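You operate a simulated robot arm through the tools that you are given. There is no shell and no other tool. Be economical: measure what you need, move in short steps, check, and stop when the job is done.

Carry out the task below with a simulated two-armed robot. There is one attempt and no reset: what you move stays moved.

JOB
Pick up the grease jar from the top of the tacker table with one hand, pass it to the other hand and put it on the folding board. Set down upright: grease jar.

It is judged by the outcome, as a careful person would: the job done as asked, and still so three seconds after it is handed in. It fails if anything else is knocked over, pushed out of place, dropped, spilled or broken.

ROBOT AND FRAMES
Two 7-joint arms with two-finger parallel grippers on one trunk, on a base that drives. Base frame: it is fixed to the floor where the robot stands at the start and does not move with it; the origin is under the middle of the robot, x ahead of it, y to its left, z up. Lengths are in mm, angles in degrees, forces in N, time in s.
The left shoulder is at the start at [60, 143, 901], the right one opposite. With the tool pointing down near the work surface each hand reaches from about 320 to 740 mm from the robot's upright axis, wherever it stands, measured 20 degrees to its own side. Places, roughly: folding board [-1000, -1400, 900]. Payload 1.57 kg a hand.
The TCP of each hand is the grasp point between the finger pads, 30 mm short of the fingertips. In the tool frame z runs along the fingers and y along their closing line. The gripper opens to 110 mm. The fingers are 24 mm wide and 12 mm thick; the gripper's body (48 by 112 mm) begins 78 mm behind the TCP.
Orientation is that of the tool frame in the base frame, as a unit quaternion [x, y, z, w]. With the fingers straight down and closing along the base's y, the tool's x points along the base's -x, its y along +y and its z along -z.

CONTROLS
- The arms move only by the tool step_arm. It takes "left_moves", "right_moves" or both (then of equal length, played together; a hand with none holds still); each is a list of rows, each an object (a shift or turn left out is 0, a gripper value left out holds the last) with "jaw": the finger opening in mm, from 0 to 110; "dp": the shift along the tool's x, y, z in mm, a list of three; "rot": the turn, a rotation vector about the tool's x, y, z in rad, a list of three. In form: [{"jaw": jaw, "dp": [x, y, z], "rot": [wx, wy, wz]}, ...]. A call has 1 to 10 rows; each row shifts and turns the commanded pose from where the row before left it, along the tool's axes as they then stand. Each row takes 0.2 s and may step no farther than 50 mm and 8.6 degrees from the row before; otherwise, or with a gripper value out of range, the whole call is refused. A pose out of reach is approached as far as the arm can. The call stops where the force on the tool passes 40 N (or 10 N more than at its start, if that is more) or the arm is blocked; 0.2 s more then pass. The fingers move at their own pace (about 45 mm/s each) and stop on an object; they squeeze with about 40 N. The grip force told is the motor's: it shows also when the fingers shut on nothing. Time passes only in rows, and 0.2 s behind the last, so rows that do not move let the fingers close. It gives the time, the measured TCP pose, the force on the tool (base axes), the opening and the grip force at its end, in the units of the frame above (readings bear some noise), with the torque about the TCP (base axes, N m) and any sound that the robot's microphone picked up.
- Cameras (640 x 400 px; columns grow to the right, rows downward): "scene" is now at [51.9, 10.8, 1516.9]; the picture's right is [0.12, -0.99, 0.00], its down [-0.71, -0.08, -0.70] and it looks along [0.70, 0.08, -0.71] (base axes); focal length 261 px, centre (320, 200). "left" rides on the left gripper at [70, -16, -141] in its tool frame; the picture's right is [0.23, 0.97, 0.00], its down [-0.85, 0.20, -0.48] and it looks along [-0.47, 0.11, 0.88] (tool axes); focal length 222 px, centre (320, 200). "right" rides on the right gripper at [70, 16, -141] in its tool frame; the picture's right is [-0.23, 0.97, 0.00], its down [-0.86, -0.20, -0.48] and it looks along [-0.47, -0.11, 0.88] (tool axes); focal length 222 px, centre (320, 200). There is no depth. A picture from a camera that has moved, and an enlarged one, comes with that camera's place and axes in the base frame and with its lens.
- grab_frame(camera): a new picture of that camera. No time passes.
- raise_lower(by): slides the trunk up (or, below 0, down) by that many mm; the arms and the scene camera ride with it, the base frame stays. It gives what a move gives, with no picture.
- steer(legs): drives the robot by 1 to 6 legs, each [ahead, left, turn to the left] in mm, mm and degrees, along the robot's own axes; the way and the turn of a leg run together, so that a leg with both is an arc; at most 1500 mm and 180 degrees a leg. The arms and the cameras ride along, it lands a little off, and it stops where it bumps. It gives what a move gives.
- aim_head(pan, tilt): turns the head with the scene camera to pan (to the left, within 86 degrees either way) and tilt (down, from -29 to 69), counted from straight ahead of the robot. It gives what a move gives.
- zoom(camera, box): a new picture of the part [left, top, right, bottom] of that camera's present view, enlarged. No time passes.
- hand_in(): hands the job in; it is judged then, once.

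Go step by step. Nothing tells you exact positions but the pictures and the camera data: compare them with the known pose of the tool, close in by small moves and look again before you grip or let go. The budget is 120 turns and 100 pictures, counting those below and the enlarged ones. Unless the task says otherwise, let go and move clear before handing in, and close with one line.

The tools are called after "Request:" as name(argument=value, ...) on one line, values as JSON. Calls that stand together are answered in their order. step_arm: Moves the arms, as the interface text tells. Its arguments: {"type":"object","properties":{"left_moves":{"type":"array"},"right_moves":{"type":"array"}},"required":[]} The other tools are called the same way: raise_lower (by) slides the trunk up or down; steer (legs) drives the base; aim_head (pan, tilt) turns the head that bears the scene camera; grab_frame (camera) takes a picture; zoom (camera, box) takes an enlarged picture of a part of a camera's view; hand_in () hands the job in.

At the start:

```text
t: 0.0
left_tcp_pos: [427.7, 171.8, 1082.3]
left_orientation: [0.0, 1.0, 0.0, 0.0]
left_force: [-0.5, 0.2, -0.7]
left_moment: [-0.03, -0.04, 0.01]
left_finger_gap: 110.1
left_gripper_force: 0.0
right_tcp_pos: [407.7, -214.4, 979.0]
right_orientation: [0.0, 1.0, 0.0, 0.0]
right_force: [0.4, 0.4, 0.0]
right_moment: [-0.03, 0.0, 0.02]
right_finger_gap: 110.4
right_gripper_force: 0.1
trunk travel left (down, up): [-500.0, 90.0]
robot x, y, heading: [2.0, 3.3, -0.1]
head pan, tilt: [6.8, 45.5]
```

scene: 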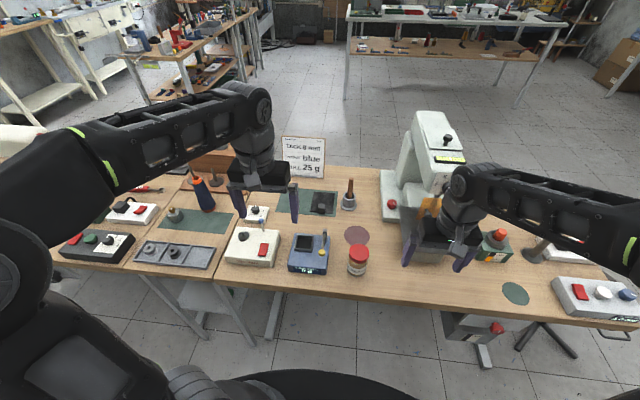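
right: 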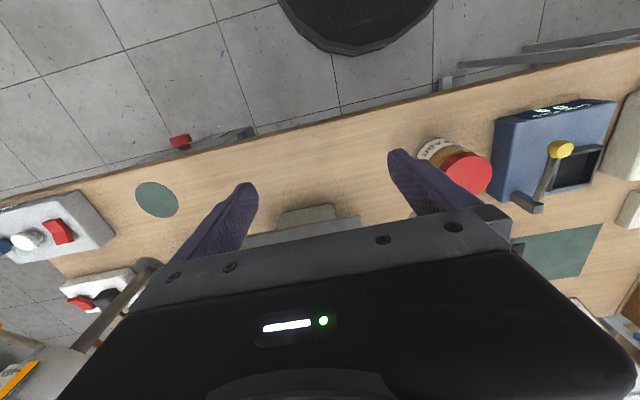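
left: 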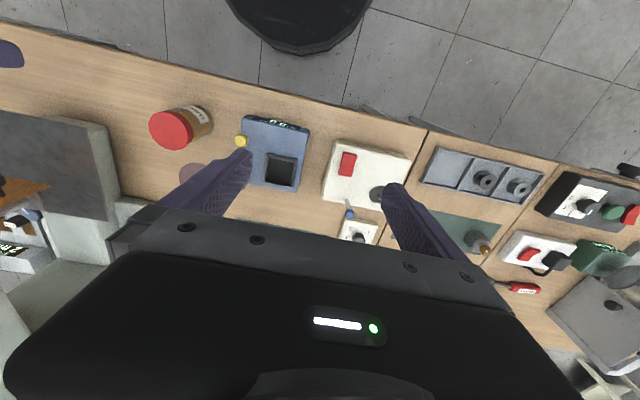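

The jar with the red lid near the front edge is probably the grease jar, at about [488, -53]. I'll take closer looks to confirm this.

Request:
zoom(camera="scene", box=[280, 200, 440, 300])

Request:
zoom(camera="right", box=[380, 80, 640, 240])

Request:
aim_head(pan=-86, tilt=25)

```text
4.00 times, centred on (360, 250) of scene
camera zoom: at [51.9, 10.8, 1516.9], right [0.12, -0.99, 0.0], down [-0.71, -0.08, -0.7], along [0.7, 0.08, -0.71], focal length 1044 px, centre (160, 0)
```

zoom: 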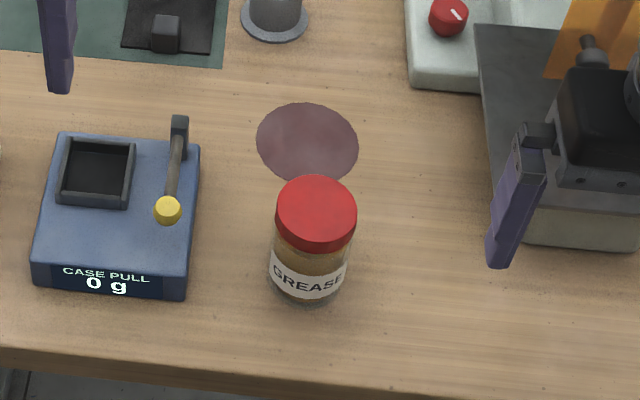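

```text
2.46 times, centred on (510, 160) of right
camera zoom: at [337.6, -199.6, 1118.7], right [0.23, 0.97, 0.0], down [0.86, -0.2, 0.48], along [0.47, -0.11, -0.88], focal length 547 px, centre (-148, 298)
```

zoom: 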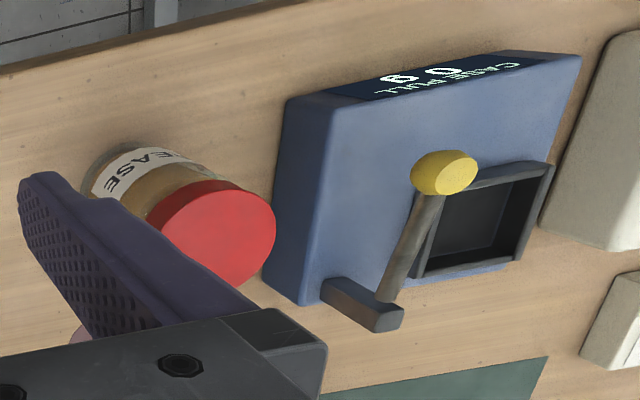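

```text
t: 1.7
left_tcp_pos: [427.9, 172.3, 1081.5]
left_orientation: [0.001, 1.0, 0.0, 0.0]
left_force: [-0.2, -0.8, 0.8]
left_moment: [-0.01, 0.01, -0.01]
left_finger_gap: 109.9
left_gripper_force: 0.0
right_tcp_pos: [407.5, -215.0, 978.4]
right_orientation: [-0.001, 1.0, 0.0, -0.001]
right_force: [-0.6, -0.2, -0.1]
right_moment: [0.0, -0.01, -0.04]
right_finger_gap: 109.9
right_gripper_force: 0.0
trunk travel left (down, up): [-500.0, 90.0]
robot x, y, heading: [2.3, -1.2, -0.3]
head pan, tilt: [-85.9, 25.0]
```

The label confirms it's the grease jar: about 57 mm wide and 100 mm tall, near [478, -54]. Next I'll look for the folding board, behind and to the right.

Request:
grab_frame(camera="scene")

```text
94 pictures are left
camera scene: at [-21.8, -90.7, 1548.2], right [-1.0, -0.07, 0.0], down [-0.03, 0.42, -0.91], along [0.06, -0.9, -0.42], focal length 261 px, centre (320, 200)
```

scene: 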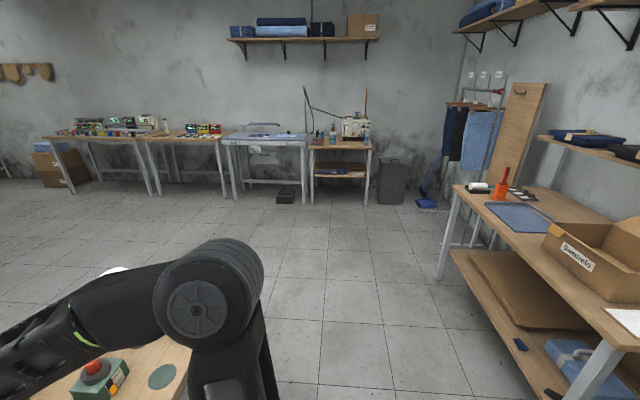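

The blue-grey sheet on the right-hand table matches the listed folding board position. I'll zoom in on it.

Request:
zoom(camera="scene", box=[430, 140, 640, 270])

Request:
zoom(camera="scene", box=[470, 180, 570, 240])

Request:
aim_head(pan=-8, tilt=60)

Request:
grab_frame(camera="scene")

```text
3.05 times, centred on (535, 205) of scene
camera zoom: at [-21.8, -90.7, 1548.2], right [-1.0, -0.07, 0.0], down [-0.03, 0.42, -0.91], along [0.06, -0.9, -0.42], focal length 795 px, centre (-335, 185)
```

zoom: 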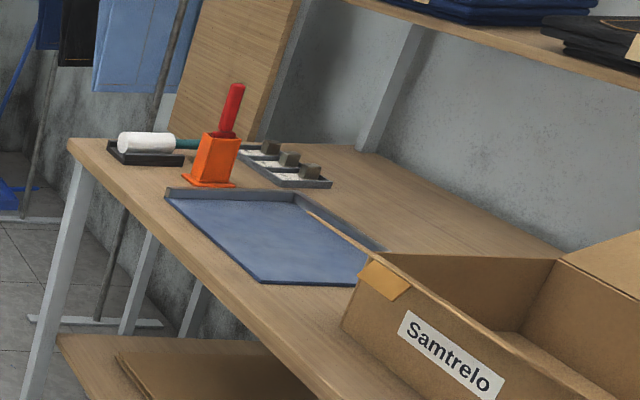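

```text
6.40 times, centred on (520, 210) of scene
camera zoom: at [-21.8, -90.7, 1548.2], right [-1.0, -0.07, 0.0], down [-0.03, 0.42, -0.91], along [0.06, -0.9, -0.42], focal length 1670 px, centre (-960, 136)
```

zoom: 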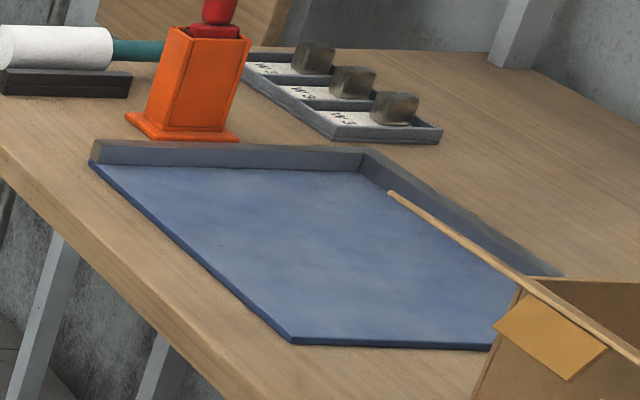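

```text
t: 3.2
left_tcp_pos: [428.5, 172.7, 1081.9]
left_orientation: [0.0, 1.0, 0.0, 0.001]
left_force: [0.2, -0.3, 0.7]
left_moment: [-0.02, 0.02, 0.01]
left_finger_gap: 109.9
left_gripper_force: 0.0
right_tcp_pos: [408.3, -215.1, 979.7]
right_orientation: [0.0, 1.0, 0.0, 0.001]
right_force: [0.2, 0.0, -0.3]
right_moment: [-0.01, 0.01, -0.01]
right_finger_gap: 110.0
right_gripper_force: 0.0
trunk travel left (down, up): [-500.0, 90.0]
robot x, y, heading: [0.6, 0.1, -0.1]
head pan, tilt: [-8.0, 60.0]
```

```text
91 pictures are left
camera scene: at [37.6, -8.1, 1498.2], right [-0.14, -0.99, 0.0], down [-0.86, 0.12, -0.5], along [0.5, -0.07, -0.87], focal length 261 px, centre (320, 200)
```

scene: 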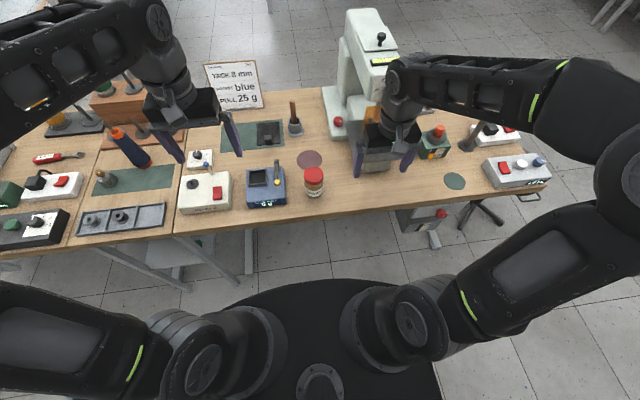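

The jar is about 70 mm from the table's front edge at x≈406, and the folding board is a flat blue plate with two low rails. My plan:
1. The right hand takes the jar low with its fingers horizontal.
2. The left hand takes the jar over from above.
3. I drive to the board and set the jar down.

First I back off to get room for the reach.

Request:
steer(legs=[[-200, 0, 0]])

Request:
step_arm(right_moves=[{"dp": [-30, 32, 0]}, {"dp": [-30, 32, 0]}, {"dp": [-30, 32, 0]}, {"dp": [-30, 32, 0]}, {"dp": [-30, 32, 0]}])

Request:
step_arm(right_moves=[{"rot": [0, -0.1428, 0]}, {"rot": [0, -0.1428, 0]}, {"rot": [0, -0.1428, 0]}, {"rot": [0, -0.1428, 0]}, {"rot": [0, -0.1428, 0]}, {"rot": [0, -0.1428, 0]}])

Request:
step_arm(right_moves=[{"rot": [0, -0.1428, 0]}, {"rot": [0, -0.1428, 0]}, {"rot": [0, -0.1428, 0]}, {"rot": [0, -0.1428, 0]}, {"rot": [0, -0.1428, 0]}])

Request:
grab_frame(camera="scene")

```text
t: 4.8
left_tcp_pos: [223.3, 173.3, 1082.1]
left_orientation: [-0.001, 1.0, 0.0, 0.001]
left_force: [-0.8, -0.4, 0.3]
left_moment: [-0.01, -0.04, 0.02]
left_finger_gap: 110.1
left_gripper_force: 0.1
right_tcp_pos: [205.3, -215.9, 979.1]
right_orientation: [0.0, 1.0, 0.0, 0.001]
right_force: [0.2, 0.0, 0.8]
right_moment: [0.0, -0.02, -0.01]
right_finger_gap: 110.2
right_gripper_force: 0.0
trunk travel left (down, up): [-500.0, 90.0]
robot x, y, heading: [-201.6, 3.5, -0.1]
head pan, tilt: [-8.0, 60.0]
```

```text
t: 6.0
left_tcp_pos: [225.4, 173.9, 1082.1]
left_orientation: [-0.001, 1.0, 0.001, 0.0]
left_force: [0.2, 0.4, -0.3]
left_moment: [-0.02, 0.02, 0.01]
left_finger_gap: 110.0
left_gripper_force: 0.0
right_tcp_pos: [357.9, -53.4, 978.8]
right_orientation: [0.0, 1.0, 0.0, 0.0]
right_force: [0.2, 0.0, 0.2]
right_moment: [0.0, 0.03, -0.02]
right_finger_gap: 110.0
right_gripper_force: 0.0
trunk travel left (down, up): [-500.0, 90.0]
robot x, y, heading: [-202.3, 2.5, -0.1]
head pan, tilt: [-8.0, 60.0]
```

```text
t: 7.4
left_tcp_pos: [225.5, 172.2, 1081.2]
left_orientation: [0.0, 1.0, 0.001, 0.001]
left_force: [0.1, -0.2, 0.6]
left_moment: [0.02, 0.01, 0.0]
left_finger_gap: 109.9
left_gripper_force: 0.0
right_tcp_pos: [355.9, -55.4, 977.8]
right_orientation: [-0.001, 0.91, 0.001, 0.415]
right_force: [0.6, -0.3, 0.4]
right_moment: [0.0, 0.04, 0.0]
right_finger_gap: 109.9
right_gripper_force: 0.0
trunk travel left (down, up): [-500.0, 90.0]
robot x, y, heading: [-203.4, 0.3, 0.1]
head pan, tilt: [-8.0, 60.0]
```

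```text
t: 8.6
left_tcp_pos: [224.5, 175.6, 1082.2]
left_orientation: [-0.001, 1.0, -0.002, 0.001]
left_force: [-0.2, 1.4, 0.3]
left_moment: [-0.1, -0.05, 0.0]
left_finger_gap: 109.9
left_gripper_force: 0.0
right_tcp_pos: [355.7, -50.8, 978.9]
right_orientation: [-0.002, 0.706, 0.001, 0.708]
right_force: [0.1, -0.2, -0.1]
right_moment: [0.0, 0.03, -0.02]
right_finger_gap: 110.0
right_gripper_force: 0.1
trunk travel left (down, up): [-500.0, 90.0]
robot x, y, heading: [-203.5, -0.6, 0.3]
head pan, tilt: [-8.0, 60.0]
```

```text
90 pictures are left
camera scene: at [-166.2, -4.4, 1498.3], right [-0.14, -0.99, 0.0], down [-0.86, 0.12, -0.5], along [0.5, -0.07, -0.87], focal length 261 px, centre (320, 200)
```

scene: 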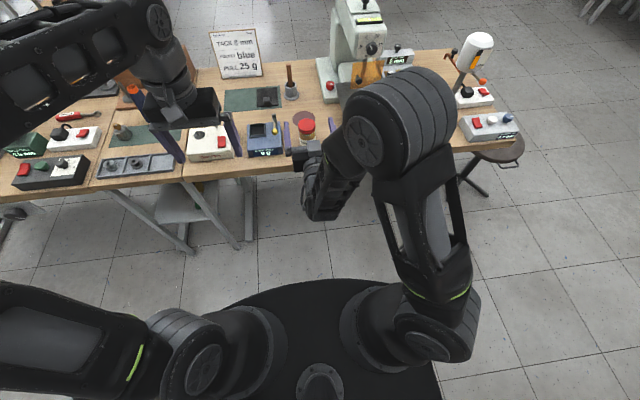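

The right hand now points forward. I'll lower it partway and check its camera view.

Request:
step_arm(right_moves=[{"dp": [37, 0, 0]}, {"dp": [37, 0, 0]}, {"dp": [36, 0, 0]}])

Request:
grab_frame(camera="right")

Request:
aim_head(pan=-5, tilt=46)

Request:
zoom(camera="scene", box=[200, 130, 440, 280])

```text
t: 9.4
left_tcp_pos: [224.6, 173.2, 1082.1]
left_orientation: [0.0, 1.0, 0.0, 0.0]
left_force: [0.8, 0.1, -0.3]
left_moment: [0.02, 0.0, -0.02]
left_finger_gap: 110.1
left_gripper_force: 0.1
right_tcp_pos: [405.5, -31.7, 916.4]
right_orientation: [-0.001, 0.711, -0.001, 0.704]
right_force: [-0.3, -0.2, 0.0]
right_moment: [-0.01, 0.0, 0.0]
right_finger_gap: 109.9
right_gripper_force: 0.1
right hand out of reach, approached as far as the arm can: row 1, 2, 3
trunk travel left (down, up): [-500.0, 90.0]
robot x, y, heading: [-204.9, -0.1, -0.1]
head pan, tilt: [-8.0, 60.0]
```

```text
89 pictures are left
camera right: at [261.6, -16.2, 846.6], right [0.0, 0.97, 0.22], down [-0.47, -0.2, 0.86], along [0.88, -0.11, 0.46], focal length 222 px, centre (320, 200)
```

right: 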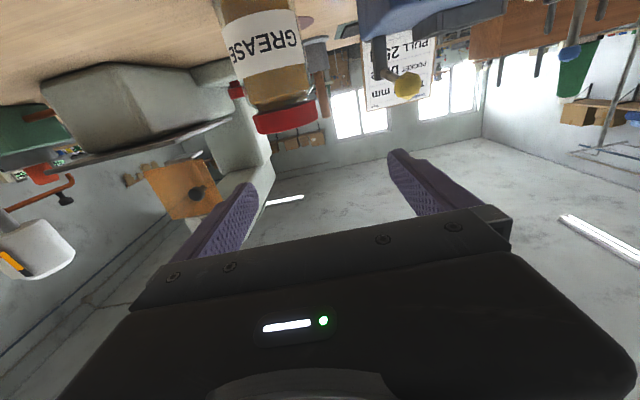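

```text
t: 10.2
left_tcp_pos: [225.5, 172.0, 1083.7]
left_orientation: [-0.001, 1.0, -0.001, 0.0]
left_force: [-0.2, -0.2, 0.0]
left_moment: [0.01, 0.02, 0.02]
left_finger_gap: 110.0
left_gripper_force: 0.0
right_tcp_pos: [403.7, -32.3, 916.7]
right_orientation: [-0.001, 0.71, -0.001, 0.704]
right_force: [-0.5, -0.8, 0.3]
right_moment: [0.01, 0.0, 0.0]
right_finger_gap: 110.1
right_gripper_force: 0.0
trunk travel left (down, up): [-500.0, 90.0]
robot x, y, heading: [-201.2, 2.3, -0.1]
head pan, tilt: [-5.0, 46.0]
```

```text
2.67 times, centred on (320, 205) of scene
camera zoom: at [-150.7, -5.8, 1516.2], right [-0.09, -1.0, 0.0], down [-0.72, 0.06, -0.69], along [0.69, -0.06, -0.72], focal length 696 px, centre (320, 187)
```

zoom: 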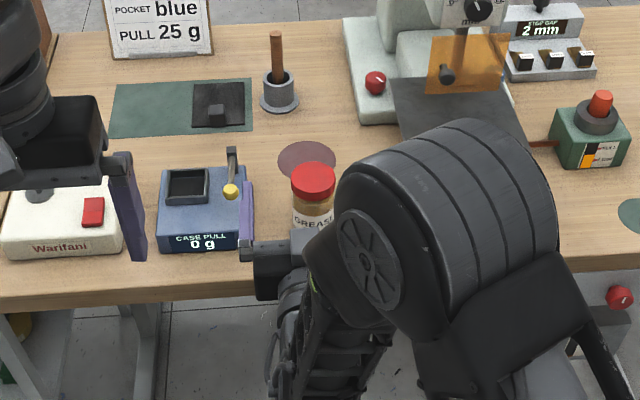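

The right arm is folded too tightly to get down there. I'll raise the hand again, drive a bit back and left, and lower the trunk a little.

Request:
step_arm(right_moves=[{"dp": [-37, 0, 0]}, {"dp": [-37, 0, 0]}, {"dp": [-36, 0, 0]}])

Request:
steer(legs=[[-120, 130, 0]])

Request:
step_arm(right_moves=[{"dp": [0, -10, 30]}, {"dp": [0, 0, 30]}, {"dp": [0, 0, 30]}, {"dp": [30, 0, 20]}, {"dp": [40, 0, 0]}])

Request:
grab_frame(camera="right")

```text
t: 11.0
left_tcp_pos: [224.4, 173.0, 1082.7]
left_orientation: [0.0, 1.0, 0.0, 0.0]
left_force: [-0.5, 0.2, 0.2]
left_moment: [-0.01, -0.03, 0.02]
left_finger_gap: 110.2
left_gripper_force: 0.1
right_tcp_pos: [403.5, -29.5, 1026.3]
right_orientation: [-0.001, 0.707, 0.001, 0.707]
right_force: [0.3, -1.1, 0.7]
right_moment: [-0.01, 0.0, -0.02]
right_finger_gap: 110.0
right_gripper_force: 0.0
trunk travel left (down, up): [-500.0, 90.0]
robot x, y, heading: [-202.9, 4.2, 0.2]
head pan, tilt: [-5.0, 46.0]
```

```text
t: 12.5
left_tcp_pos: [104.2, 307.5, 1081.3]
left_orientation: [-0.002, 1.0, -0.001, 0.001]
left_force: [-1.0, -0.2, 0.5]
left_moment: [-0.04, -0.02, 0.0]
left_finger_gap: 109.8
left_gripper_force: 0.1
right_tcp_pos: [284.8, 107.0, 1026.5]
right_orientation: [-0.002, 0.707, 0.002, 0.707]
right_force: [0.1, 0.1, 0.2]
right_moment: [0.0, 0.0, 0.0]
right_finger_gap: 110.0
right_gripper_force: 0.0
trunk travel left (down, up): [-500.0, 90.0]
robot x, y, heading: [-321.3, 133.1, 0.2]
head pan, tilt: [-5.0, 46.0]
```

```text
t: 13.7
left_tcp_pos: [104.7, 307.9, 1082.4]
left_orientation: [-0.003, 1.0, 0.0, -0.001]
left_force: [0.0, -0.1, 0.1]
left_moment: [0.0, 0.0, -0.01]
left_finger_gap: 110.1
left_gripper_force: 0.0
right_tcp_pos: [396.4, 96.3, 958.5]
right_orientation: [-0.003, 0.707, 0.002, 0.707]
right_force: [-0.6, 0.2, -0.5]
right_moment: [-0.01, -0.02, 0.01]
right_finger_gap: 110.0
right_gripper_force: 0.0
trunk travel left (down, up): [-500.0, 90.0]
robot x, y, heading: [-323.2, 130.8, 0.5]
head pan, tilt: [-5.0, 46.0]
```

```text
87 pictures are left
camera right: at [254.6, 110.3, 887.7], right [-0.01, 0.97, 0.23], down [-0.48, -0.2, 0.86], along [0.88, -0.1, 0.47], focal length 222 px, centre (320, 200)
```

right: 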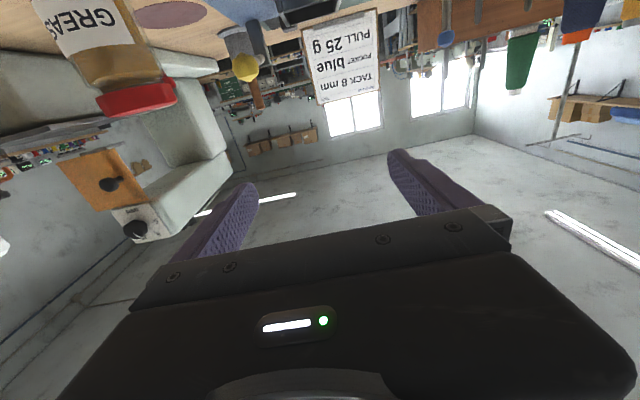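

I'll move to a pre-grasp position in front of the jar, at about [356, -54, 858].

Request:
step_arm(right_moves=[{"dp": [25, -37.5, -10]}, {"dp": [25, -37.5, -10]}, {"dp": [25, -37.5, -10]}, {"dp": [25, -37.5, -10]}])

Request:
grab_frame(camera="right")

Request:
grab_frame(camera="scene")

```text
t: 14.7
left_tcp_pos: [104.9, 307.4, 1082.9]
left_orientation: [-0.003, 1.0, 0.001, 0.0]
left_force: [1.6, -0.5, -0.1]
left_moment: [0.02, 0.0, 0.02]
left_finger_gap: 109.7
left_gripper_force: 0.1
right_tcp_pos: [353.4, 34.3, 867.4]
right_orientation: [0.006, 0.709, -0.013, 0.705]
right_force: [0.2, -0.3, 1.3]
right_moment: [0.0, 0.01, 0.02]
right_finger_gap: 109.7
right_gripper_force: 0.0
right hand out of reach, approached as far as the arm can: row 2, 3, 4
trunk travel left (down, up): [-500.0, 90.0]
robot x, y, heading: [-320.4, 131.0, 0.3]
head pan, tilt: [-5.0, 46.0]
```

```text
86 pictures are left
camera right: at [211.4, 53.0, 797.8], right [0.03, 0.98, 0.22], down [-0.48, -0.18, 0.86], along [0.88, -0.13, 0.46], focal length 222 px, centre (320, 200)
```

right: 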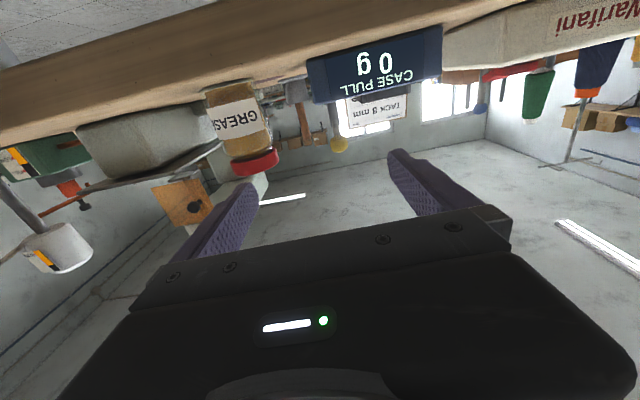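

```text
85 pictures are left
camera scene: at [-269.3, 126.7, 1516.3], right [-0.08, -1.0, 0.0], down [-0.72, 0.06, -0.69], along [0.69, -0.06, -0.72], focal length 261 px, centre (320, 200)
```

scene: 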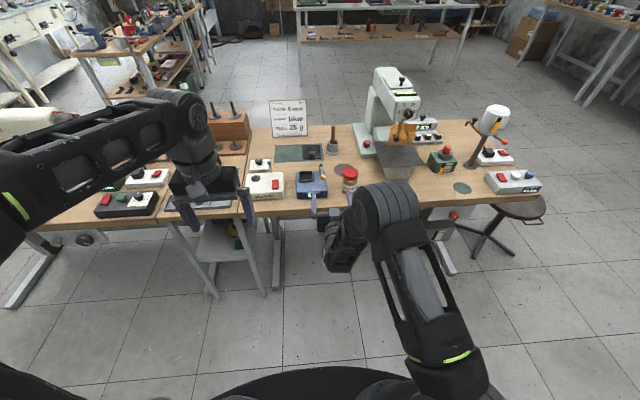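

The wrist can't level out this low, so I'll raise the hand relative to the body and lower the trunk by the same amount.

Request:
step_arm(right_moves=[{"dp": [-40, 0, 0]}, {"dp": [-40, 0, 0]}, {"dp": [-40, 0, 0]}, {"dp": [-40, 0, 0]}])

Request:
raise_lower(by=-150)

```text
t: 15.7
left_tcp_pos: [105.0, 307.7, 1082.9]
left_orientation: [-0.003, 1.0, 0.0, 0.0]
left_force: [-0.2, 0.3, -0.1]
left_moment: [0.0, -0.02, 0.03]
left_finger_gap: 109.8
left_gripper_force: 0.0
right_tcp_pos: [351.4, 42.7, 1029.8]
right_orientation: [-0.002, 0.707, 0.002, 0.707]
right_force: [0.6, 0.2, 0.1]
right_moment: [0.01, 0.0, 0.02]
right_finger_gap: 110.0
right_gripper_force: 0.2
right hand out of reach, approached as far as the arm can: row 1
trunk travel left (down, up): [-500.0, 90.0]
robot x, y, heading: [-324.0, 135.1, 0.3]
head pan, tilt: [-5.0, 46.0]
```

```text
t: 17.4
left_tcp_pos: [104.9, 307.0, 932.7]
left_orientation: [-0.003, 1.0, 0.001, 0.0]
left_force: [-0.3, 0.7, -0.3]
left_moment: [0.01, 0.02, 0.02]
left_finger_gap: 110.0
left_gripper_force: 0.0
right_tcp_pos: [350.8, 43.1, 880.4]
right_orientation: [-0.002, 0.707, 0.001, 0.707]
right_force: [-0.6, 0.0, 0.0]
right_moment: [-0.01, -0.02, 0.01]
right_finger_gap: 110.0
right_gripper_force: 0.1
trunk travel left (down, up): [-350.0, 240.0]
robot x, y, heading: [-327.4, 132.6, 0.1]
head pan, tilt: [-5.0, 46.0]
```

Request:
step_arm(right_moves=[{"dp": [0, -33, 0]}, {"dp": [0, -32, 0]}, {"dp": [0, -32, 0]}, {"dp": [30, 0, 0]}, {"dp": [33, 0, 0]}])

Request:
grab_frame(camera="right")

Request:
zoom(camera="scene", box=[240, 120, 480, 270])

```text
t: 18.6
left_tcp_pos: [105.7, 308.0, 932.7]
left_orientation: [-0.003, 1.0, 0.0, 0.0]
left_force: [-0.1, 0.0, 0.0]
left_moment: [-0.02, 0.0, -0.01]
left_finger_gap: 110.2
left_gripper_force: 0.0
right_tcp_pos: [344.2, 30.1, 830.3]
right_orientation: [0.001, 0.708, -0.002, 0.706]
right_force: [0.1, 0.2, 1.5]
right_moment: [-0.02, -0.01, 0.01]
right_finger_gap: 110.1
right_gripper_force: 0.1
right hand out of reach, approached as far as the arm can: row 1, 2, 3, 4, 5
trunk travel left (down, up): [-350.0, 240.0]
robot x, y, heading: [-320.4, 130.4, 0.3]
head pan, tilt: [-5.0, 46.0]
```

```text
84 pictures are left
camera right: at [201.6, 47.1, 759.4], right [0.0, 0.97, 0.23], down [-0.48, -0.2, 0.86], along [0.88, -0.11, 0.47], focal length 222 px, centre (320, 200)
```

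right: 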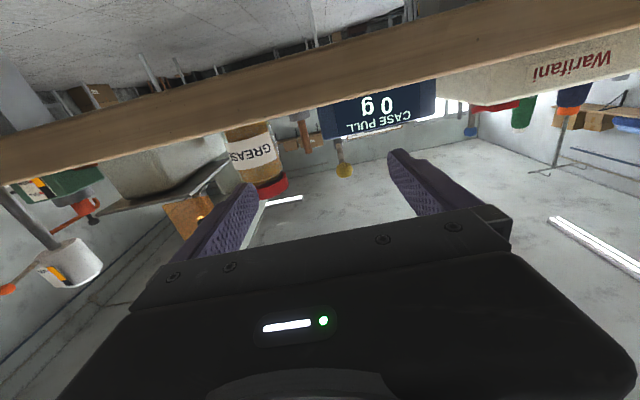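

```text
2.67 times, centred on (360, 195) of scene
camera zoom: at [-269.5, 127.0, 1366.3], right [-0.08, -1.0, 0.0], down [-0.72, 0.06, -0.69], along [0.69, -0.06, -0.72], focal length 696 px, centre (213, 213)
```

zoom: 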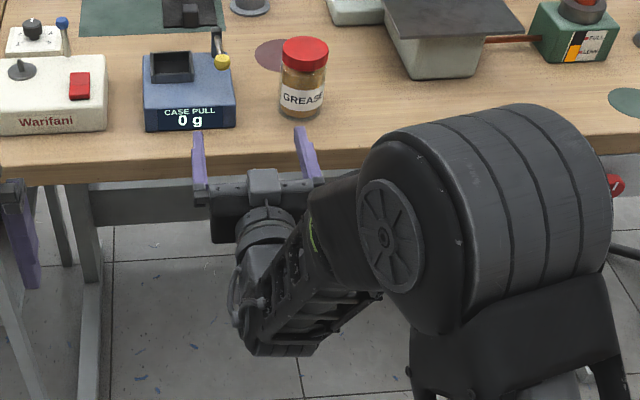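

Straight ahead, the forearm limits sideways motion, so I'll yaw the hand about 33° left and approach the jar from the front right.

Request:
step_arm(right_moves=[{"dp": [-30, 0, 0]}, {"rot": [-0.145, 0, 0]}, {"rot": [-0.145, 0, 0]}, {"rot": [-0.145, 0, 0]}, {"rot": [-0.145, 0, 0]}])

Request:
step_arm(right_moves=[{"dp": [0, -30, -20]}, {"dp": [0, -30, -20]}, {"dp": [0, -30, -20]}, {"dp": [0, -30, -20]}])

```text
t: 19.8
left_tcp_pos: [104.1, 306.3, 931.6]
left_orientation: [-0.003, 1.0, -0.001, 0.0]
left_force: [-0.3, -0.3, 0.1]
left_moment: [0.01, -0.02, 0.03]
left_finger_gap: 110.1
left_gripper_force: 0.0
right_tcp_pos: [342.2, 31.5, 860.0]
right_orientation: [-0.001, 0.707, 0.001, 0.707]
right_force: [-0.2, -0.5, 0.4]
right_moment: [0.0, 0.01, -0.01]
right_finger_gap: 109.8
right_gripper_force: 0.1
right hand out of reach, approached as far as the arm can: row 2, 3, 4, 5
trunk travel left (down, up): [-350.0, 240.0]
robot x, y, heading: [-320.8, 133.2, 0.2]
head pan, tilt: [-5.0, 46.0]
```

```text
t: 20.8
left_tcp_pos: [104.8, 306.7, 932.1]
left_orientation: [-0.003, 1.0, 0.001, 0.0]
left_force: [0.6, 0.7, -0.1]
left_moment: [-0.01, 0.02, 0.03]
left_finger_gap: 110.0
left_gripper_force: 0.1
right_tcp_pos: [249.4, 4.3, 871.6]
right_orientation: [0.003, 0.708, -0.004, 0.706]
right_force: [0.0, -0.5, -0.2]
right_moment: [-0.02, -0.03, 0.0]
right_finger_gap: 110.2
right_gripper_force: 0.1
right hand out of reach, approached as far as the arm can: row 1, 2, 3, 4
trunk travel left (down, up): [-350.0, 240.0]
robot x, y, heading: [-319.3, 132.9, 0.2]
head pan, tilt: [-5.0, 46.0]
```

The yaw was refused. Horizontal poses worked earlier near the robot's centreline and higher relative to the trunk, so I'll recreate that by driving right, raising the hand relative to the body and lowering the trunk.

Request:
steer(legs=[[0, -145, 0]])

Request:
step_arm(right_moves=[{"dp": [-40, 0, 0]}, {"dp": [-40, 0, 20]}, {"dp": [-20, 25, 30]}, {"dp": [0, 25, 30]}, {"dp": [0, 25, 20]}])

Request:
raise_lower(by=-110)

Request:
grab_frame(camera="scene")

```text
t: 22.1
left_tcp_pos: [105.5, 163.3, 932.9]
left_orientation: [-0.001, 1.0, -0.001, 0.0]
left_force: [-0.2, -0.1, -0.4]
left_moment: [0.04, 0.03, 0.03]
left_finger_gap: 109.8
left_gripper_force: 0.2
right_tcp_pos: [250.6, -141.9, 871.4]
right_orientation: [0.005, 0.708, -0.006, 0.706]
right_force: [-0.4, -0.5, 0.7]
right_moment: [-0.04, -0.01, 0.02]
right_finger_gap: 110.1
right_gripper_force: 0.2
trunk travel left (down, up): [-350.0, 240.0]
robot x, y, heading: [-322.8, -9.9, 0.3]
head pan, tilt: [-5.0, 46.0]
```

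```text
t: 23.4
left_tcp_pos: [105.3, 162.4, 932.2]
left_orientation: [-0.002, 1.0, 0.0, 0.0]
left_force: [-0.8, 0.0, 0.5]
left_moment: [0.0, 0.0, 0.0]
left_finger_gap: 110.2
left_gripper_force: 0.0
right_tcp_pos: [351.1, -69.1, 970.8]
right_orientation: [0.005, 0.708, -0.006, 0.706]
right_force: [0.8, 0.5, 0.6]
right_moment: [-0.03, 0.02, 0.0]
right_finger_gap: 109.9
right_gripper_force: 0.0
trunk travel left (down, up): [-350.0, 240.0]
robot x, y, heading: [-318.8, -9.6, 0.1]
head pan, tilt: [-5.0, 46.0]
```

```text
t: 24.8
left_tcp_pos: [106.7, 163.4, 821.2]
left_orientation: [-0.003, 1.0, 0.0, 0.001]
left_force: [-0.7, 0.1, 0.5]
left_moment: [0.0, -0.01, -0.02]
left_finger_gap: 110.0
left_gripper_force: 0.0
right_tcp_pos: [351.5, -68.6, 861.8]
right_orientation: [0.005, 0.708, -0.006, 0.707]
right_force: [-0.1, 0.7, 0.7]
right_moment: [0.03, 0.0, 0.04]
right_finger_gap: 109.9
right_gripper_force: 0.1
trunk travel left (down, up): [-240.0, 350.0]
robot x, y, heading: [-322.4, -13.3, 0.2]
head pan, tilt: [-5.0, 46.0]
```

```text
82 pictures are left
camera scene: at [-269.2, -16.5, 1256.3], right [-0.08, -1.0, 0.0], down [-0.72, 0.06, -0.69], along [0.69, -0.06, -0.72], focal length 261 px, centre (320, 200)
```

scene: 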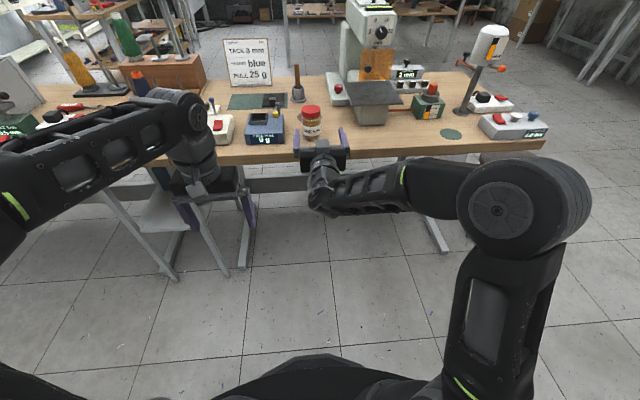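

That worked. I'll lower the trunk the rest of the way to grasp height and look.

Request:
raise_lower(by=-42)

Request:
zoom(camera="scene", box=[240, 60, 400, 160])

Request:
grab_frame(camera="right")

```text
t: 25.6
left_tcp_pos: [105.9, 163.3, 780.2]
left_orientation: [-0.002, 1.0, 0.0, 0.0]
left_force: [-0.3, -0.4, -0.2]
left_moment: [-0.01, 0.02, 0.03]
left_finger_gap: 110.0
left_gripper_force: 0.1
right_tcp_pos: [351.0, -68.6, 818.8]
right_orientation: [0.005, 0.708, -0.005, 0.707]
right_force: [-0.1, -0.2, -0.5]
right_moment: [0.0, 0.02, -0.03]
right_finger_gap: 109.9
right_gripper_force: 0.0
trunk travel left (down, up): [-198.0, 392.0]
robot x, y, heading: [-318.4, -4.8, 0.3]
head pan, tilt: [-5.0, 46.0]
```

```text
4.00 times, centred on (320, 110) of scene
camera zoom: at [-269.3, -16.5, 1214.2], right [-0.08, -1.0, 0.0], down [-0.72, 0.06, -0.69], along [0.69, -0.06, -0.72], focal length 1044 px, centre (320, 560)
```

zoom: 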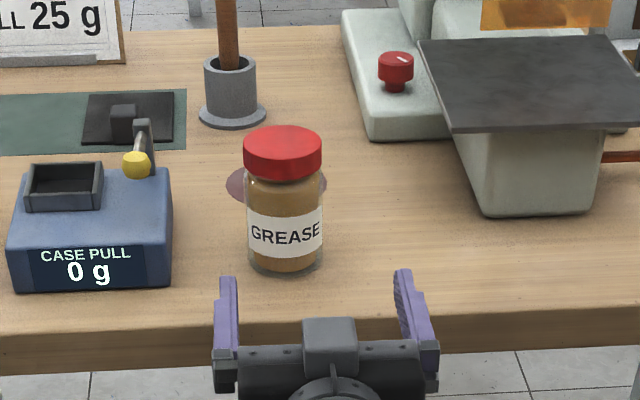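

```text
80 pictures are left
camera right: at [208.4, -51.3, 748.6], right [0.01, 0.97, 0.23], down [-0.48, -0.19, 0.86], along [0.88, -0.12, 0.46], focal length 222 px, centre (320, 200)
```

right: 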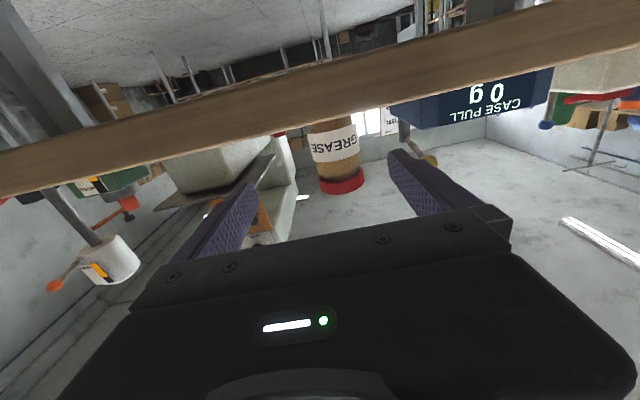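

The jar works out at about [475, -53], 57 mm wide and 97 mm tall. I'll centre the hand in y, narrow the jaws slightly and advance most of the way.

Request:
step_arm(right_moves=[{"jaw": 96, "dp": [3, 16, 0]}, {"dp": [0, 0, 30]}, {"dp": [0, 0, 30]}, {"dp": [0, 0, 30]}])

Request:
zoom(camera="scene", box=[240, 60, 400, 160])

Request:
grab_frame(camera="right")

```text
t: 26.6
left_tcp_pos: [107.0, 163.2, 780.0]
left_orientation: [-0.001, 1.0, 0.0, 0.0]
left_force: [-0.2, 1.1, 0.1]
left_moment: [-0.01, -0.01, -0.05]
left_finger_gap: 110.0
left_gripper_force: 0.1
right_tcp_pos: [442.2, -53.5, 815.6]
right_orientation: [0.005, 0.708, -0.006, 0.706]
right_force: [-0.2, -0.2, 0.0]
right_moment: [-0.04, 0.0, 0.0]
right_finger_gap: 96.0
right_gripper_force: 0.1
trunk travel left (down, up): [-198.0, 392.0]
robot x, y, heading: [-321.0, -10.6, 0.3]
head pan, tilt: [-5.0, 46.0]
```

```text
4.00 times, centred on (320, 110) of scene
camera zoom: at [-269.1, -16.5, 1214.2], right [-0.08, -1.0, 0.0], down [-0.72, 0.06, -0.69], along [0.69, -0.06, -0.72], focal length 1044 px, centre (320, 560)
```

zoom: 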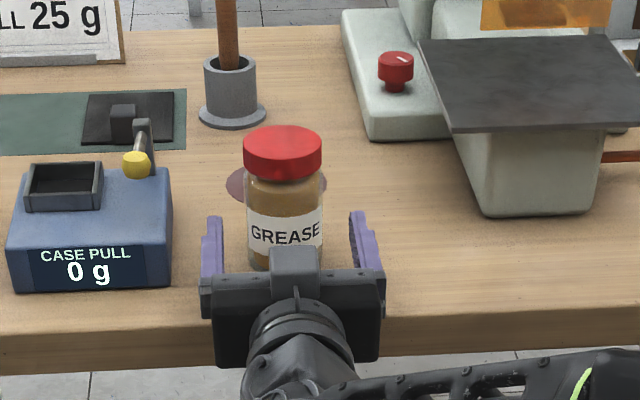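

```text
78 pictures are left
camera right: at [300.1, -36.1, 745.2], right [0.01, 0.97, 0.23], down [-0.48, -0.19, 0.86], along [0.88, -0.12, 0.46], focal length 222 px, centre (320, 200)
```

right: 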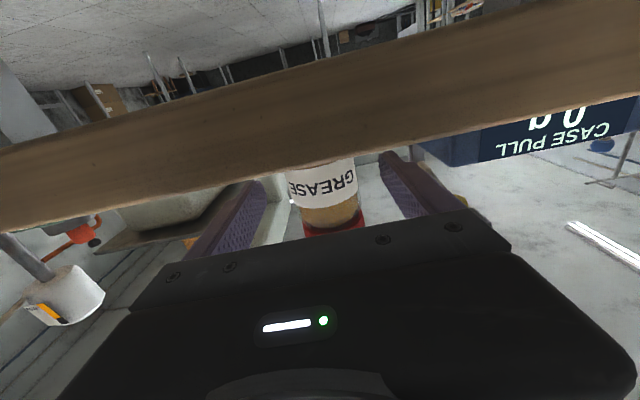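

The jar is centred between the fingers, so I'll advance 31 mm and close.

Request:
step_arm(right_moves=[{"dp": [0, 0, 16]}, {"dp": [0, 0, 15]}, {"jaw": 75}, {"jaw": 62}, {"jaw": 50}, {"jaw": 40}, {}, {}])

Request:
zoom(camera="scene", box=[240, 60, 400, 160])

```text
t: 28.4
left_tcp_pos: [107.8, 163.3, 779.7]
left_orientation: [-0.002, 1.0, 0.001, 0.0]
left_force: [-0.5, -0.5, 0.2]
left_moment: [0.01, 0.01, -0.03]
left_finger_gap: 109.8
left_gripper_force: 0.1
right_tcp_pos: [473.2, -51.5, 815.4]
right_orientation: [0.005, 0.708, -0.005, 0.706]
right_force: [0.8, -0.6, -0.4]
right_moment: [0.09, -0.03, -0.01]
right_finger_gap: 58.7
right_gripper_force: 40.1
trunk travel left (down, up): [-198.0, 392.0]
robot x, y, heading: [-321.2, -10.1, 0.2]
head pan, tilt: [-5.0, 46.0]
```

```text
4.00 times, centred on (320, 110) of scene
camera zoom: at [-269.0, -16.5, 1214.2], right [-0.08, -1.0, 0.0], down [-0.72, 0.06, -0.69], along [0.69, -0.06, -0.72], focal length 1044 px, centre (320, 560)
```

zoom: 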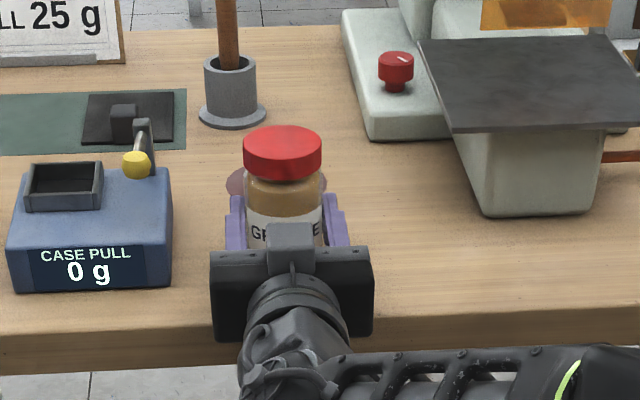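

The jar is held with a 58.7 mm gap at 40 N. I'll lift it with the trunk and check.

Request:
raise_lower(by=60)

Request:
zoom(camera="scene", box=[220, 60, 420, 185])

```text
t: 29.4
left_tcp_pos: [106.3, 162.6, 839.6]
left_orientation: [-0.002, 1.0, 0.0, 0.0]
left_force: [0.3, -0.2, 0.5]
left_moment: [-0.02, -0.01, 0.0]
left_finger_gap: 110.0
left_gripper_force: 0.1
right_tcp_pos: [472.9, -52.2, 875.2]
right_orientation: [0.005, 0.708, -0.006, 0.706]
right_force: [0.0, -1.0, -2.7]
right_moment: [-0.01, 0.01, 0.02]
right_finger_gap: 58.9
right_gripper_force: 39.6
trunk travel left (down, up): [-258.0, 332.0]
robot x, y, heading: [-319.4, -12.4, 0.4]
head pan, tilt: [-5.0, 46.0]
```

```text
3.20 times, centred on (320, 122) of scene
camera zoom: at [-268.7, -16.5, 1274.2], right [-0.08, -1.0, 0.0], down [-0.72, 0.06, -0.69], along [0.69, -0.06, -0.72], focal length 835 px, centre (320, 448)
```

zoom: 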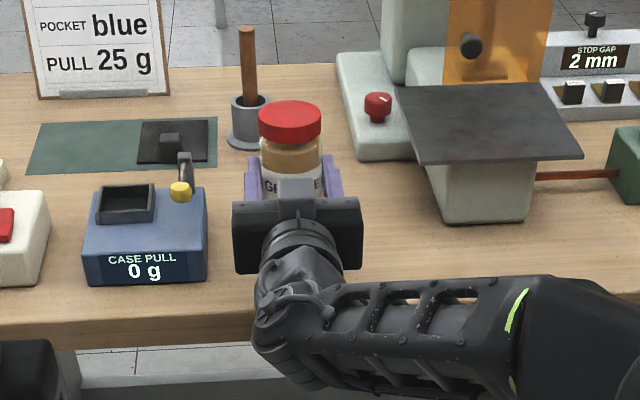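

The jar lifted cleanly at about 0.27 kg. I'll raise it further, back away from the table and draw the right hand in for the handover.

Request:
raise_lower(by=180)

Request:
steer(legs=[[-350, 0, 0]])

Request:
step_arm(right_moves=[{"dp": [15, 0, -25]}, {"dp": [15, 0, -25]}, {"dp": [15, 0, -25]}, {"dp": [15, 0, -25]}, {"dp": [15, 0, -25]}, {"dp": [15, 0, -25]}, {"dp": [15, 0, -25]}, {"dp": [15, 0, -20]}])

Request:
grab_frame(camera="scene")

```text
t: 31.4
left_tcp_pos: [107.9, 163.7, 1020.4]
left_orientation: [-0.001, 1.0, 0.0, -0.001]
left_force: [0.0, -0.2, 0.3]
left_moment: [0.0, -0.01, -0.01]
left_finger_gap: 110.1
left_gripper_force: 0.1
right_tcp_pos: [472.6, -52.0, 1054.9]
right_orientation: [0.004, 0.708, -0.005, 0.706]
right_force: [0.4, 0.0, -2.7]
right_moment: [0.01, 0.03, -0.02]
right_finger_gap: 58.9
right_gripper_force: 39.9
trunk travel left (down, up): [-438.0, 152.0]
robot x, y, heading: [-320.5, -10.4, 0.3]
head pan, tilt: [-5.0, 46.0]
```

```text
t: 33.7
left_tcp_pos: [-230.3, 168.1, 1019.6]
left_orientation: [0.036, 0.999, 0.0, 0.0]
left_force: [-0.9, -0.3, -0.3]
left_moment: [0.0, -0.04, 0.0]
left_finger_gap: 110.2
left_gripper_force: 0.0
right_tcp_pos: [116.2, -75.3, 1055.8]
right_orientation: [0.033, 0.707, -0.033, 0.706]
right_force: [-0.7, 0.3, -1.0]
right_moment: [0.03, 0.06, 0.02]
right_finger_gap: 58.7
right_gripper_force: 40.2
trunk travel left (down, up): [-438.0, 152.0]
robot x, y, heading: [-669.8, 29.5, -4.1]
head pan, tilt: [-5.0, 46.0]
```

```text
t: 35.5
left_tcp_pos: [-230.8, 169.2, 1019.9]
left_orientation: [0.036, 0.999, -0.001, -0.001]
left_force: [-1.2, 0.3, -0.5]
left_moment: [0.0, -0.01, 0.04]
left_finger_gap: 110.2
left_gripper_force: 0.1
right_tcp_pos: [-78.1, -57.3, 934.4]
right_orientation: [0.031, 0.707, -0.031, 0.706]
right_force: [0.1, 0.3, -2.2]
right_moment: [0.03, 0.03, 0.01]
right_finger_gap: 59.1
right_gripper_force: 40.0
trunk travel left (down, up): [-438.0, 152.0]
robot x, y, heading: [-669.3, 27.4, -4.1]
head pan, tilt: [-5.0, 46.0]
```

```text
75 pictures are left
camera scene: at [-619.3, 19.5, 1454.2], right [-0.16, -0.99, 0.0], down [-0.71, 0.11, -0.69], along [0.69, -0.11, -0.72], focal length 261 px, centre (320, 200)
```

scene: 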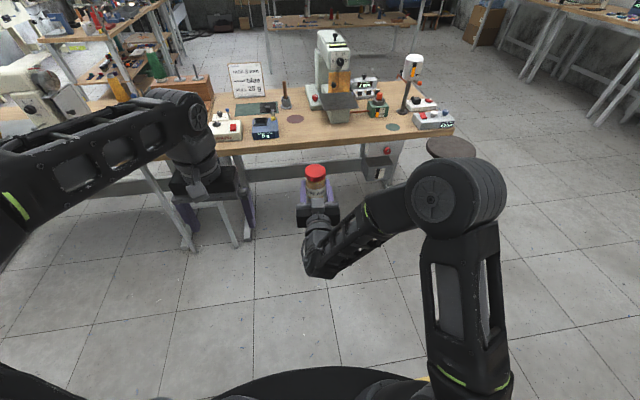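

The robot now heads -4°. The jar is at about [-77, -57] with its top near z≈996. I'll raise the left hand above that and bring it over partway.

Request:
step_arm(left_moves=[{"dp": [0, 0, -35]}, {"dp": [-20, 0, -25]}, {"dp": [-30, -30, 0]}, {"dp": [-30, -30, 0]}, {"dp": [-30, -30, 0]}, {"dp": [-30, -30, 0]}])

Request:
grab_frame(camera="left")

Request:
grab_frame(camera="scene")

```text
t: 36.9
left_tcp_pos: [-169.1, 96.7, 1019.6]
left_orientation: [0.037, 0.999, -0.001, 0.002]
left_force: [0.0, 0.4, 0.1]
left_moment: [-0.03, 0.01, 0.0]
left_finger_gap: 110.0
left_gripper_force: 0.0
left hand out of reach, approached as far as the arm can: row 1, 2, 5, 6
right_tcp_pos: [-78.2, -57.8, 934.1]
right_orientation: [0.032, 0.707, -0.033, 0.705]
right_force: [0.0, 0.3, -2.5]
right_moment: [-0.03, 0.02, 0.0]
right_finger_gap: 59.2
right_gripper_force: 39.7
trunk travel left (down, up): [-438.0, 152.0]
robot x, y, heading: [-672.9, 29.0, -4.0]
head pan, tilt: [-5.0, 46.0]
```

```text
74 pictures are left
camera left: at [-238.2, 84.9, 1161.5], right [-0.15, 0.99, 0.0], down [0.87, 0.14, 0.48], along [0.48, 0.07, -0.88], focal length 222 px, centre (320, 200)
```

left: 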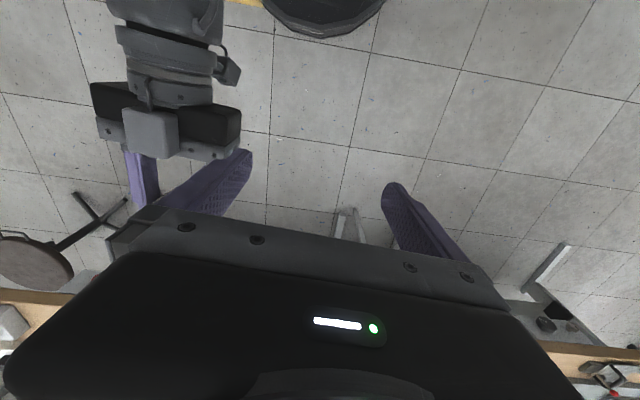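

```text
73 pictures are left
camera scene: at [-618.8, 18.2, 1454.2], right [-0.16, -0.99, 0.0], down [-0.71, 0.12, -0.69], along [0.69, -0.11, -0.72], focal length 261 px, centre (320, 200)
```

scene: 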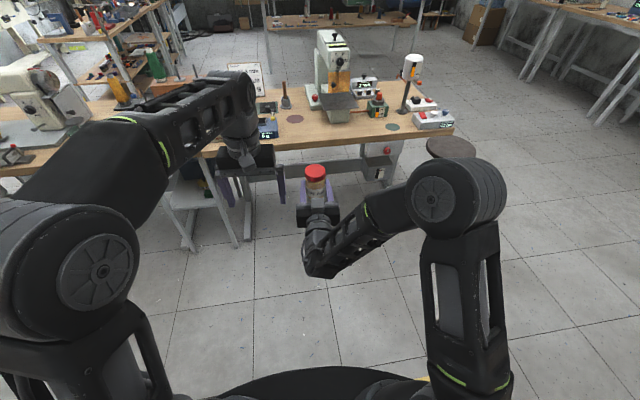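

Reaching that height with a vertical left hand fails that far out. I'll bring the jar closer and to the left, and pitch the left hand about 20° so it can come in from behind and above.

Request:
step_arm(right_moves=[{"dp": [5, 20, -10]}, {"dp": [5, 20, -10]}, {"dp": [5, 20, -10]}, {"dp": [0, 20, -10]}, {"dp": [0, 20, -10]}])

```text
t: 38.1
left_tcp_pos: [-168.4, 97.6, 1019.8]
left_orientation: [0.037, 0.999, 0.0, 0.001]
left_force: [0.0, -0.3, -0.4]
left_moment: [0.02, 0.0, -0.01]
left_finger_gap: 110.2
left_gripper_force: 0.1
right_tcp_pos: [-118.6, 47.1, 920.7]
right_orientation: [0.031, 0.707, -0.032, 0.705]
right_force: [-0.7, -0.3, -2.0]
right_moment: [0.02, 0.03, -0.03]
right_finger_gap: 58.8
right_gripper_force: 40.3
trunk travel left (down, up): [-438.0, 152.0]
robot x, y, heading: [-671.4, 30.0, -4.2]
head pan, tilt: [-5.0, 46.0]
```

Right hand reached the new spot, so the jar axis is at about [-117, 47] with its top near 983. I'll align the left hand in y behind it and pitch it.

Request:
step_arm(left_moves=[{"rot": [0, -0.1, 0]}, {"rot": [0, -0.1, 0]}, {"rot": [0, -0.1, 0]}, {"dp": [0, -25, 0]}, {"dp": [0, -26, 0]}])

Request:
grab_frame(camera="left")

Request:
zoom(camera="scene", box=[180, 100, 420, 250])

```text
t: 39.3
left_tcp_pos: [-171.1, 48.8, 1021.7]
left_orientation: [0.036, 0.988, -0.005, 0.149]
left_force: [-0.1, 0.7, 0.5]
left_moment: [-0.02, 0.0, 0.01]
left_finger_gap: 110.0
left_gripper_force: 0.0
right_tcp_pos: [-118.8, 46.6, 921.2]
right_orientation: [0.032, 0.708, -0.033, 0.705]
right_force: [0.0, 1.3, -2.5]
right_moment: [0.02, -0.01, -0.01]
right_finger_gap: 58.8
right_gripper_force: 39.7
trunk travel left (down, up): [-438.0, 152.0]
robot x, y, heading: [-670.9, 26.3, -4.0]
head pan, tilt: [-5.0, 46.0]
```

```text
72 pictures are left
camera left: at [-280.2, 41.1, 1135.5], right [-0.15, 0.99, -0.07], down [0.69, 0.15, 0.71], along [0.71, 0.06, -0.7], focal length 222 px, centre (320, 200)
```

left: 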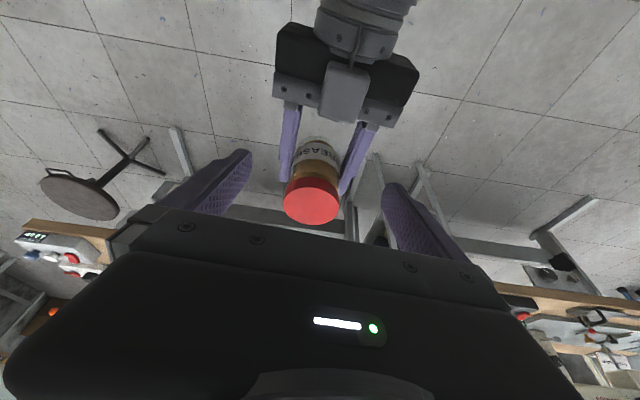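

```text
2.67 times, centred on (300, 175) of scene
camera zoom: at [-618.8, 18.8, 1454.2], right [-0.16, -0.99, 0.0], down [-0.71, 0.11, -0.69], along [0.69, -0.11, -0.72], focal length 696 px, centre (373, 267)
```

zoom: 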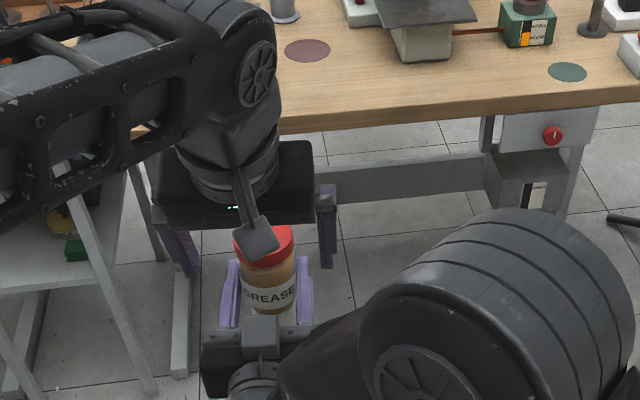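

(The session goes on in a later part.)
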